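You operate a simulated robot arm through the tools that you are given. There is no shell and no other tool. Be economical: measure what you need, move in short steps, check, and stop when the job is done.

The job below is to be done with a simulated robot arm. You get a single attempt, and the scene is never put back.

TASK
Put the flat green dish on top of the flat cardboard carton.

It is judged by the outcome, as a careful person would: the job done as asked, and still so three seconds after it is handed in. It fails if anything else is knocked over, pushed out of place, dropped, spilled or broken.

THE ROBOT
A 6-joint arm with a two-finger parallel gripper, fixed in place. Base frame: the origin is at the foot of the arm, x ahead of it, y to its left, z up; the work surface is at about z = 80. Readings come in cm, degrees, newtons and seconds.
With the tool pointing down near the work surface it reaches from about 26 to 68 cm from the base axis. Its first joint turns from -66.0 to 66.0 degrees. Payload 2.9 kg.
The tool frame sits at the grasp point between the pads (the TCP): z along the fingers, y along the line on which they close. The tips reach 3 cm beyond it. Largest opening 11 cm; finger width 2, thickness 1; the body of the gripper, 4.8 by 11.2 cm, starts 5.5 cm behind the TCP.
Orientation is told as [roll, pitch, yaw] about the base's x, y, z axes, in that order, counted from this pose: with the fingers straight down and closing along the base's y, the tool's x points along the base's -x, its y along +y and its z along -z.

THE INTERFACE
- The arm moves only by the tool step_arm. Its arguments are lists of equal length, an entry for each row: "claw": the closure, from 0 (fully open) to 1 (shut); "delta_pos": the shift along the tool's x, y, z in cm, a list of three; "angular": the turn, a rotation vector about the tool's x, y, z in degrees, a list of three. In form: {"claw": [claw, ...], "delta_pos": [[tx, ty, tz], ...], "angular": [[rx, ry, rz], ...]}. A call has 1 to 12 rows; each row is the pose to reach, as a shift and turn from the pose commanded when the call began, along the tool's axes at that moment. A row lasts 0.2 s, in which the tool goes at most 5 cm and 8.6 degrees; a call with a longer step from one row to the next is refused whole, and so is a gripper value outside its range. Where a pose cannot be reached the arm comes as near as it can. A force on the tool above 40 N (or 10 N above the force at the start of the call, whichever is more), or a blocked arm, ends the call early, and 0.2 s more pass. Each finger travels about 10.8 cm/s and halts on what it meets, pressing with about 43 N; the grip force reading is that of the motor and also rises with nothing between the fingers. The clock runs only during rows and for 0.2 s after the last one: add rows that repeat a pose to give the fingers time. It gives the time, the measured TCP pose, the force on the tool (base axes), the opening and the grip force at its end, in the units of the frame above (readings bear some noise), and new pictures: "pictures" is both (left out), scene, wrist or none.
- Cameras (640 x 400 px; columns grow to the right, rows downward): "scene" is fixed at [8.39, 43.65, 136.11]; the picture's right is [-0.64, -0.77, 0.00], its down [-0.55, 0.46, -0.69] and it looks along [0.53, -0.44, -0.72] (base axes); focal length 362 px, centre (320, 200). "wrist" rides on the gripper at [-3.6, 0, -5.7] in the tool frame; the picture's right is [0.00, -1.00, 0.00], its down [0.97, 0.00, -0.24] and it looks along [0.24, 0.00, 0.97] (tool axes); focal length 218 px, centre (320, 200). There is no depth. A picture from a camera that has moved, and an enlarged one, comes with that camera's place and axes in the base frame and with its lens. The place of the scene camera against the robot may be out by one fixed shift of up to 1.8 cm in any direction.
- inspect(camera, box): a new picture of the part [left, top, right, bottom] of that camera's present view, enlarged. It takes no simulated time.
- job_done(): hands the job in; it is judged then, once.

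Work in short steps. Places have to be worked out from the pictures, the camera data and where the tool is seen: move nearer, look again, correct. Check each grasp and each placing, and mend what went wrong. You have 90 turns and 170 pictures in all, those below and enlarged ones among them. Open the gripper and draw the arm clear of the work before you hand the job in, unless the task says otherwise; then end with one line.

The tools are called as a command line: name --argument value ..., lists and objects as JSON in quotes. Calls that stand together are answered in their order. step_arm: Moves the arm, as the interface text tells. Its arguments: {"type":"object","properties":{"claw":{"type":"array","items":{"type":"number"}},"delta_pos":{"type":"array","items":{"type":"array","items":{"type":"number"}}},"angular":{"type":"array","items":{"type":"array","items":{"type":"number"}}},"pictures":{"type":"string","enum":["both","scene","wrist","none"]}},"required":["claw","delta_pos","angular"]} The other tools are called the same way: inspect (camera, box) takes an enlarged picture of a part of a camera's view; job_done () hands the job in.

At the start:

```text
time: 0.0
ee_pos: [35.5, 0.02, 105.56]
tcp_rot: [0.0, 0.0, 0.0]
ft_force: [0.0, -0.7, 0.4]
opening: 11.0
grasp_force: 0.0
```

scene: 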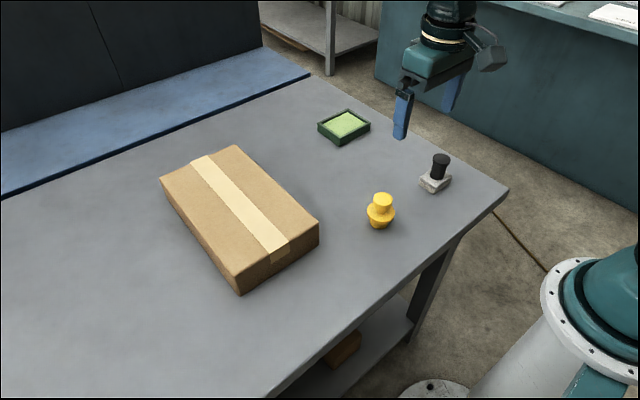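
wrist: 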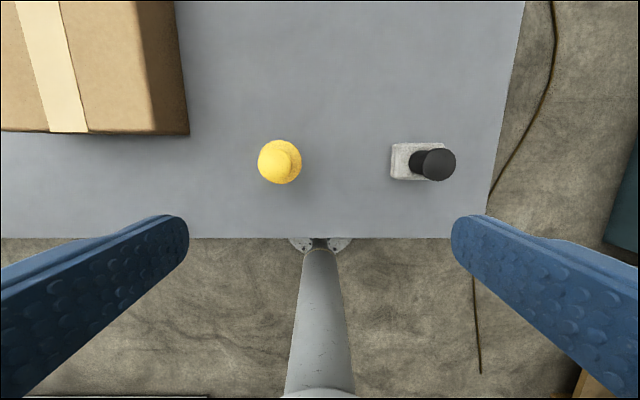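

I'll take a closer look at the dish and the carton before moving; I estimate the dish near (64, -11) and the carton near (54, 26).

inspect --camera "scene" --box '[294, 92, 394, 154]'

inspect --camera "scene" --box '[140, 130, 340, 300]'

```text
6.40 times, centred on (344, 123) of scene
camera zoom: at [8.39, 43.65, 136.11], right [-0.64, -0.77, 0.0], down [-0.55, 0.46, -0.69], along [0.53, -0.44, -0.72], focal length 2319 px, centre (166, 693)
```

zoom: 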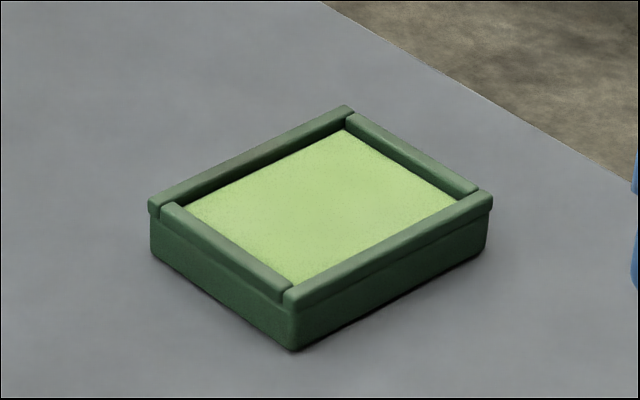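

```text
2.35 times, centred on (240, 215) of scene
camera zoom: at [8.39, 43.65, 136.11], right [-0.64, -0.77, 0.0], down [-0.55, 0.46, -0.69], along [0.53, -0.44, -0.72], focal length 853 px, centre (508, 165)
```

zoom: 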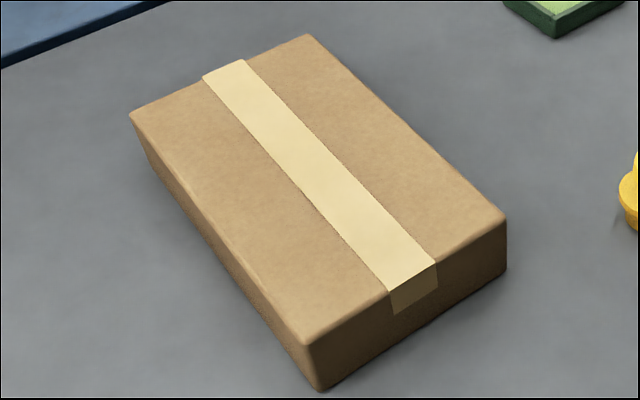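

The dish is about 8.5 cm along x by 11 cm along y, centred near (65, -11.6) with its rim at about 82.5. The carton spans roughly x 41–71, y 16–34, with its top at about 85.5. I'll move above the dish and turn the gripper 90° to close along x.

step_arm --claw '[0, 0, 0, 0, 0, 0, 0, 0, 0, 0, 0, 0]' --delta_pos '[[-2.5, -1, 0.5], [-5, -2, 1], [-7.5, -3, 1.5], [-10, -4, 2], [-12.5, -5, 3], [-15, -6, 4], [-17.5, -7, 5], [-20, -8, 6], [-22.5, -9, 7], [-25, -10, 8], [-27.5, -11, 8.5], [-29.5, -11.6, 8.5]]' --angular '[[0, 0, -7.5], [0, 0, -15], [0, 0, -22.5], [0, 0, -30], [0, 0, -37.5], [0, 0, -45], [0, 0, -52.5], [0, 0, -60], [0, 0, -67.5], [0, 0, -75], [0, 0, -82.5], [0, 0, -90]]'

```text
time: 2.6
ee_pos: [64.98, -11.55, 97.01]
tcp_rot: [0.0, 0.0, 90.2]
ft_force: [-0.1, -0.5, 0.5]
opening: 11.01
grasp_force: 0.1
camera wrist: at [64.98, -7.98, 102.77], right [1.0, 0.0, 0.0], down [0.0, -0.97, 0.24], along [0.0, -0.24, -0.97], focal length 218 px, centre (320, 200)
```

scene: 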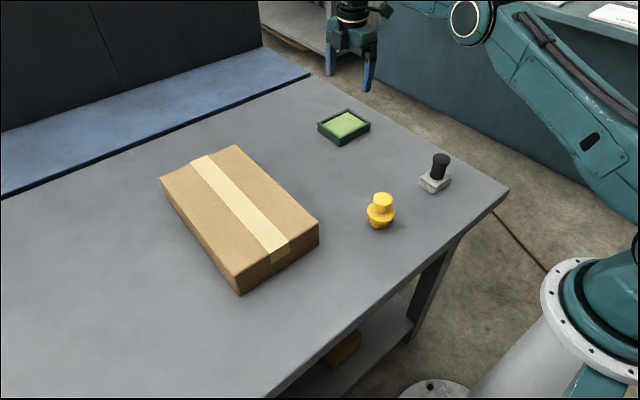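
wrist: 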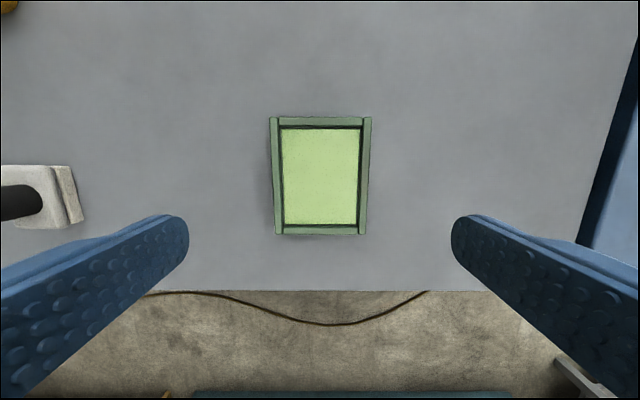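

The wrist view puts the dish centre at about (65.1, -11.1) with a width of about 9 cm, so there is roughly 1 cm of clearance per side. I'll shift slightly and go down to just above the rim.

step_arm --claw '[0, 0, 0, 0, 0, 0]' --delta_pos '[[-0.5, -0.1, 2], [-0.5, -0.1, 4], [-0.5, -0.1, 6], [-0.5, -0.1, 8], [-0.5, -0.1, 10], [-0.5, -0.1, 10]]' --angular '[[0, 0, 0], [0, 0, 0], [0, 0, 0], [0, 0, 0], [0, 0, 0], [0, 0, 0]]'

```text
time: 4.0
ee_pos: [65.02, -11.14, 87.22]
tcp_rot: [0.0, 0.0, 90.0]
ft_force: [0.5, 0.2, -0.5]
opening: 11.01
grasp_force: 0.1
camera wrist: at [65.01, -7.51, 92.76], right [1.0, 0.0, 0.0], down [0.0, -0.97, 0.24], along [0.0, -0.24, -0.97], focal length 218 px, centre (320, 200)
```

scene: 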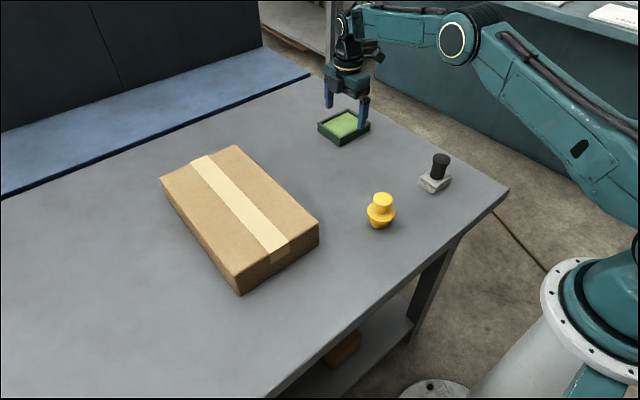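
wrist: 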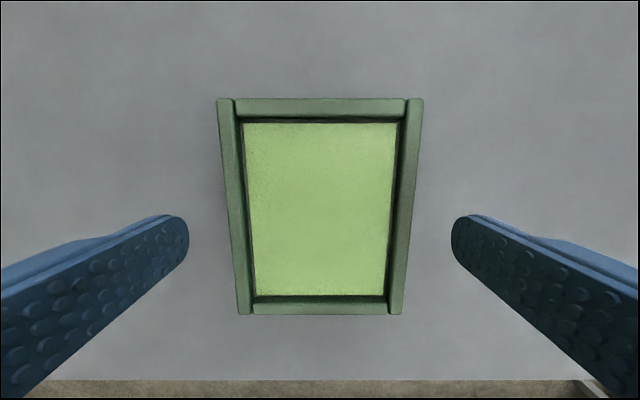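

The dish is centred between the fingers to within 1 mm. I'll go down until the tips are about 0.6 cm above the table, then close.

step_arm --claw '[0, 0, 0]' --delta_pos '[[0, 0, 1.6], [0, 0, 3.2], [0, 0, 3.3]]' --angular '[[0, 0, 0], [0, 0, 0], [0, 0, 0]]'

```text
time: 4.8
ee_pos: [65.05, -11.09, 83.73]
tcp_rot: [-0.1, 0.1, 90.0]
ft_force: [-0.2, 0.4, 0.0]
opening: 11.03
grasp_force: 0.1
camera wrist: at [65.04, -7.52, 89.48], right [1.0, 0.0, 0.0], down [0.0, -0.97, 0.24], along [0.0, -0.24, -0.97], focal length 218 px, centre (320, 200)
```

scene: 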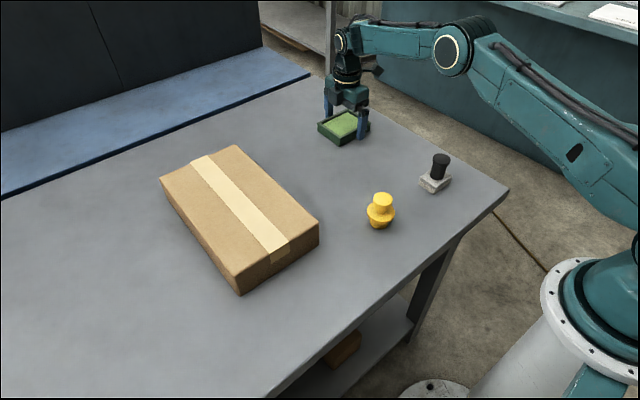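
wrist: 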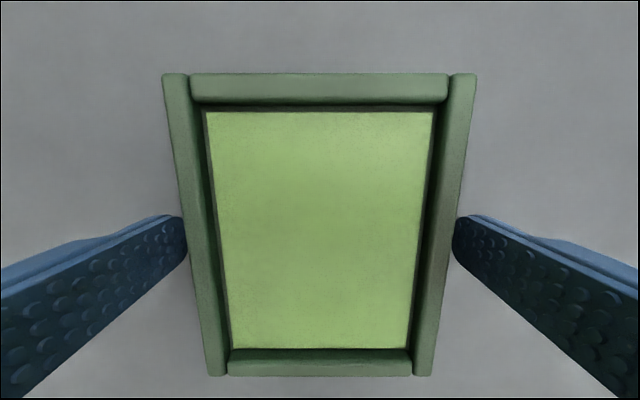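

The fingers straddle the dish walls with no contact force, so I'll close the gripper.

step_arm --claw '[0.1, 0.2, 0.35, 0.5, 0.5]' --delta_pos '[[0, 0, 0], [0, 0, 0], [0, 0, 0], [0, 0, 0], [0, 0, 0]]' --angular '[[0, 0, 0], [0, 0, 0], [0, 0, 0], [0, 0, 0], [0, 0, 0]]' --pictures "wrist"

```text
time: 6.0
ee_pos: [65.02, -11.17, 83.8]
tcp_rot: [0.1, 0.0, 90.0]
ft_force: [-1.4, -0.1, -0.4]
opening: 8.96
grasp_force: 42.9
camera wrist: at [65.03, -7.52, 89.49], right [1.0, 0.0, 0.0], down [0.0, -0.97, 0.24], along [0.0, -0.24, -0.97], focal length 218 px, centre (320, 200)
```

wrist: 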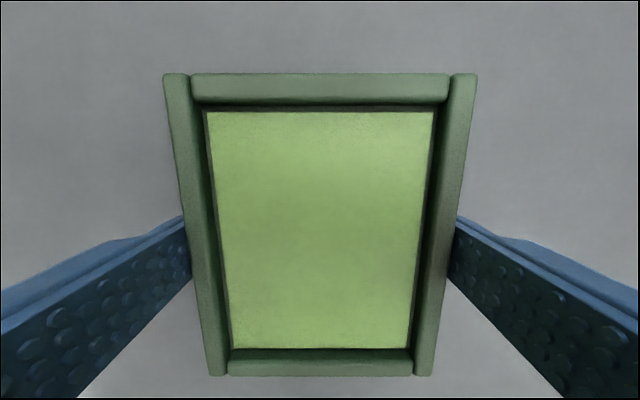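

The grip holds: opening is 8.96 cm at 43 N. I'll lift slowly, straight up by 11 cm.

step_arm --claw '[0.5, 0.5, 0.5, 0.5, 0.5, 0.5, 0.5, 0.5, 0.5]' --delta_pos '[[0, 0, -0.5], [0, 0, -1.5], [0, 0, -3], [0, 0, -4.5], [0, 0, -6], [0, 0, -8], [0, 0, -10], [0, 0, -11], [0, 0, -11]]' --angular '[[0, 0, 0], [0, 0, 0], [0, 0, 0], [0, 0, 0], [0, 0, 0], [0, 0, 0], [0, 0, 0], [0, 0, 0], [0, 0, 0]]'

```text
time: 8.0
ee_pos: [65.07, -11.18, 94.87]
tcp_rot: [0.0, 0.0, 90.0]
ft_force: [0.2, 0.9, -7.3]
opening: 8.95
grasp_force: 43.8
camera wrist: at [65.03, -7.52, 100.55], right [1.0, 0.0, 0.0], down [0.0, -0.97, 0.24], along [0.0, -0.24, -0.97], focal length 218 px, centre (320, 200)
```

scene: 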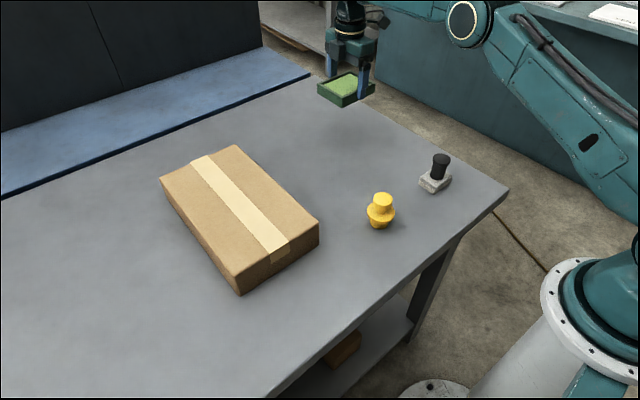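
wrist: 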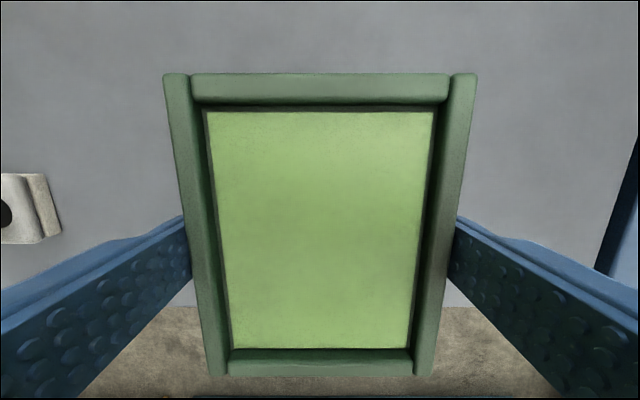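

The dish is held level with its bottom near z = 91, which clears the carton top at about 85.5. I'll carry it over the carton centre, near (55.5, 25.2).

step_arm --claw '[0.5, 0.5, 0.5, 0.5, 0.5, 0.5, 0.5, 0.5, 0.5, 0.5, 0.5, 0.5]' --delta_pos '[[-2, 0.5, 0], [-5.5, 1.4, 0], [-9.3, 2.4, 0], [-13.1, 3.4, 0], [-16.9, 4.4, 0], [-20.7, 5.4, 0], [-24.5, 6.4, 0], [-28.3, 7.4, 0], [-31.8, 8.3, 0], [-34.5, 9, 0], [-36, 9.4, 0], [-36.4, 9.5, 0]]' --angular '[[0, 0, 0], [0, 0, 0], [0, 0, 0], [0, 0, 0], [0, 0, 0], [0, 0, 0], [0, 0, 0], [0, 0, 0], [0, 0, 0], [0, 0, 0], [0, 0, 0], [0, 0, 0]]'

```text
time: 10.6
ee_pos: [55.31, 25.28, 94.74]
tcp_rot: [0.0, 0.1, 90.0]
ft_force: [-0.4, -0.1, -5.6]
opening: 8.94
grasp_force: 42.2
camera wrist: at [55.44, 28.89, 100.49], right [1.0, 0.0, 0.0], down [0.0, -0.97, 0.24], along [0.0, -0.24, -0.97], focal length 218 px, centre (320, 200)
```

scene: 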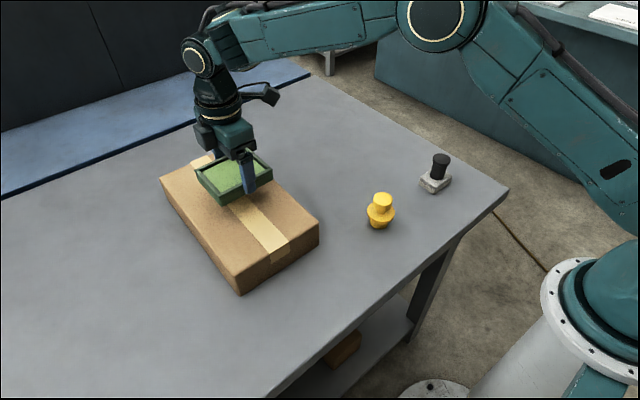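
wrist: 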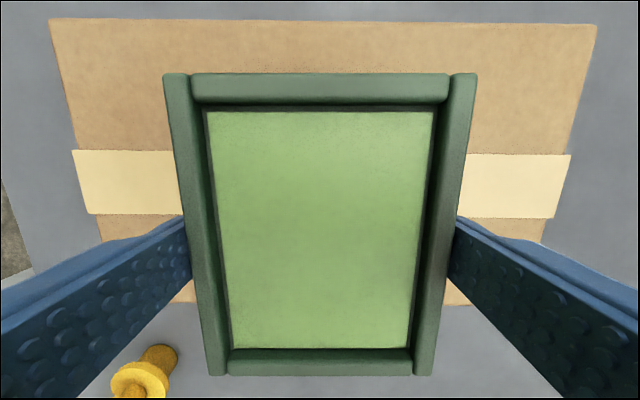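

The carton tape's centreline is near y = 26.4, so I'll shift 1 cm in +y and lower to about z = 91. Contact is expected near a TCP height of 89–90.

step_arm --claw '[0.5, 0.5, 0.5, 0.5, 0.5, 0.5]' --delta_pos '[[-0.5, 0, 0], [-1, 0, 0.8], [-1, 0, 1.8], [-1, 0, 2.8], [-1, 0, 3.6], [-1, 0, 3.6]]' --angular '[[0, 0, 0], [0, 0, 0], [0, 0, 0], [0, 0, 0], [0, 0, 0], [0, 0, 0]]'

inspect --camera "scene" --box '[150, 120, 330, 232]'

```text
time: 12.0
ee_pos: [55.45, 26.29, 91.13]
tcp_rot: [0.0, 0.0, 90.0]
ft_force: [-0.6, -0.3, -6.2]
opening: 8.96
grasp_force: 43.4
camera wrist: at [55.52, 29.87, 96.88], right [1.0, 0.0, 0.0], down [0.0, -0.97, 0.24], along [0.0, -0.24, -0.97], focal length 218 px, centre (320, 200)
```

scene: 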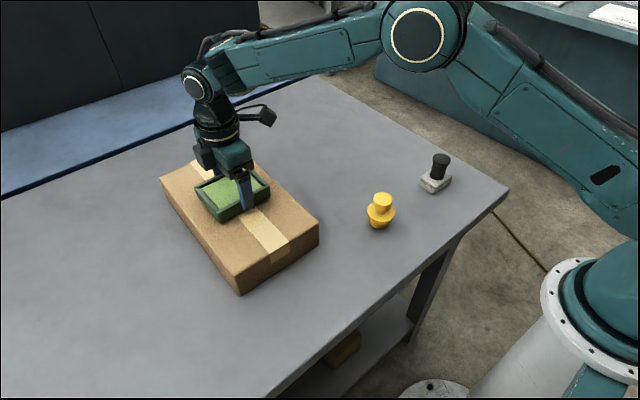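
wrist: 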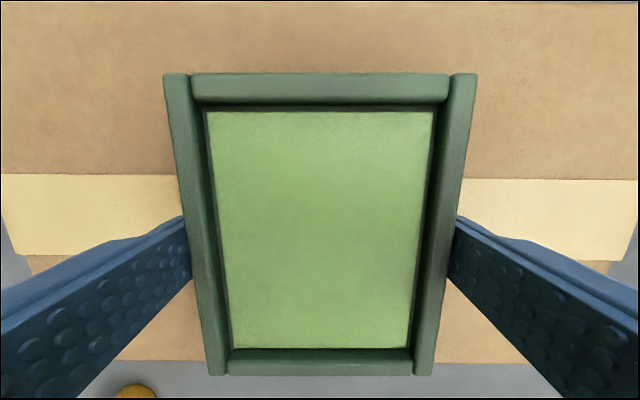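

```text
3.56 times, centred on (240, 176) of scene
camera zoom: at [8.4, 43.66, 136.1], right [-0.64, -0.77, 0.0], down [-0.55, 0.46, -0.69], along [0.53, -0.44, -0.72], focal length 1288 px, centre (604, 285)
```

zoom: 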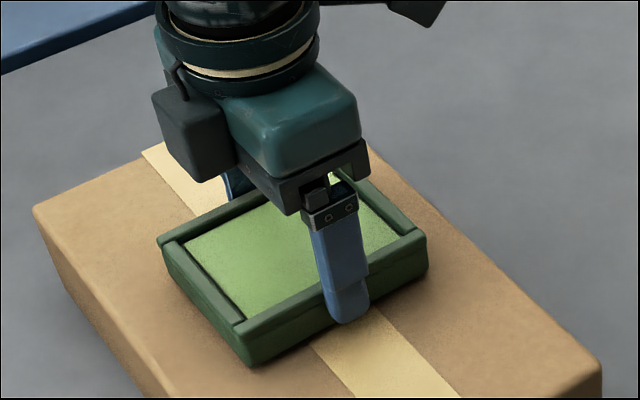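

Hanging force is about 6 N. I'll lower in small steps and watch for contact.

step_arm --claw '[0.5, 0.5, 0.5, 0.5]' --delta_pos '[[0, 0, 0.3], [0, 0, 0.6], [0, 0, 0.9], [0, 0, 0.9]]' --angular '[[0, 0, 0], [0, 0, 0], [0, 0, 0], [0, 0, 0]]' --pictures "none"

inspect --camera "scene" --box '[150, 120, 330, 232]'

```text
time: 13.1
ee_pos: [55.52, 26.23, 90.69]
tcp_rot: [-0.2, -0.1, 90.0]
ft_force: [-5.9, -3.6, 6.0]
opening: 8.94
grasp_force: 43.2
stopped in row 4: the force on the tool passed its limit (the readings are from after the stop); the commanded pose is now the measured one
```

```text
3.56 times, centred on (240, 176) of scene
camera zoom: at [8.37, 43.64, 136.11], right [-0.64, -0.77, 0.0], down [-0.55, 0.46, -0.69], along [0.53, -0.44, -0.72], focal length 1288 px, centre (604, 285)
```

zoom: 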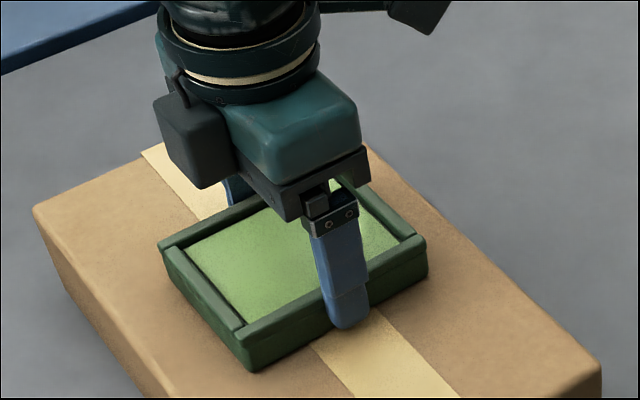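

The force flipped from -6 N to +6 N at z = 90.7, so the dish is resting on the carton. I'll open the gripper gently.

step_arm --claw '[0.15, 0.1, 0.05, 0, 0]' --delta_pos '[[0, 0, 0], [0, 0, 0], [0, 0, 0], [0, 0, 0], [0, 0, 0]]' --angular '[[0, 0, 0], [0, 0, 0], [0, 0, 0], [0, 0, 0], [0, 0, 0]]'

```text
time: 14.3
ee_pos: [55.65, 26.36, 90.73]
tcp_rot: [-0.2, -0.1, 90.0]
ft_force: [-0.6, -0.1, 0.6]
opening: 10.99
grasp_force: 0.1
camera wrist: at [55.58, 29.91, 96.44], right [1.0, 0.0, 0.0], down [0.0, -0.97, 0.24], along [0.0, -0.24, -0.97], focal length 218 px, centre (320, 200)
```

scene: 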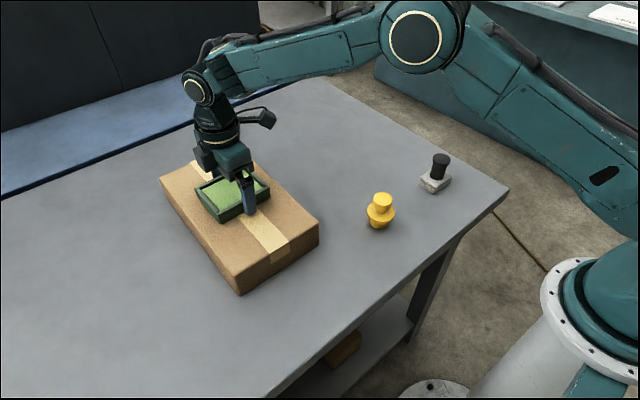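
wrist: 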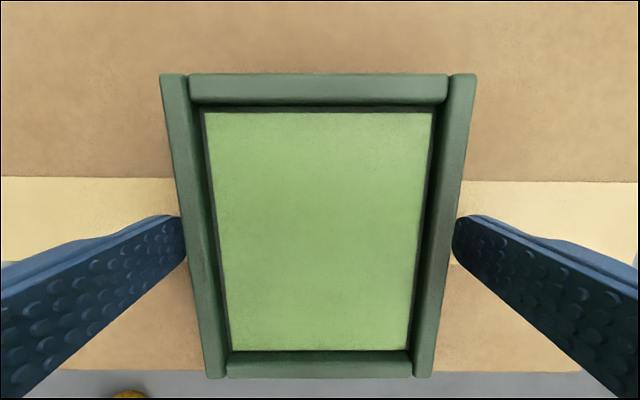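

The dish is released and the fingers are clear on both sides. I'll raise the arm straight up, then draw it back toward the base.

step_arm --claw '[0, 0, 0, 0, 0, 0, 0, 0, 0, 0, 0, 0]' --delta_pos '[[0, 0, -1], [0, 0, -3], [0, 0, -5], [0, 0, -8], [0, 0, -11], [0, 0, -14], [0, 0, -16], [3, 2, -16], [6, 5, -16], [9, 8, -16], [12, 11, -16], [15, 13, -16]]' --angular '[[0, 0, 0], [0, 0, 0], [0, 0, 0], [0, 0, 0], [0, 0, 0], [0, 0, 0], [0, 0, 0], [0, 0, 0], [0, 0, 0], [0, 0, 0], [0, 0, 0], [0, 0, 0]]'

```text
time: 16.9
ee_pos: [42.6, 11.12, 106.7]
tcp_rot: [-0.1, 0.0, 90.0]
ft_force: [0.5, 0.2, -0.2]
opening: 11.02
grasp_force: 0.0
camera wrist: at [42.51, 14.74, 112.31], right [1.0, 0.0, 0.0], down [0.0, -0.97, 0.24], along [0.0, -0.24, -0.97], focal length 218 px, centre (320, 200)
```

scene: 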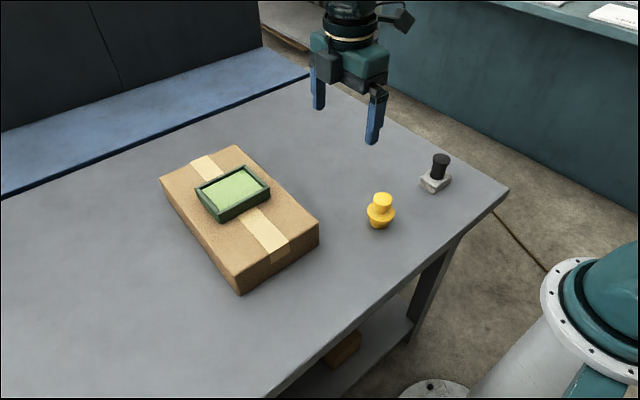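
wrist: 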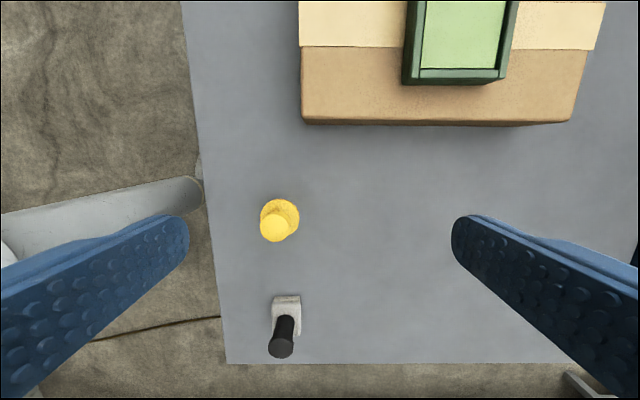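

The dish sits flat on the carton, nothing else has moved, and the arm is clear with the gripper open, so I'm handing the job in.

job_done

```text
The job is handed in.
```

The flat green dish is resting on top of the flat cardboard carton, and nothing else on the table was disturbed.
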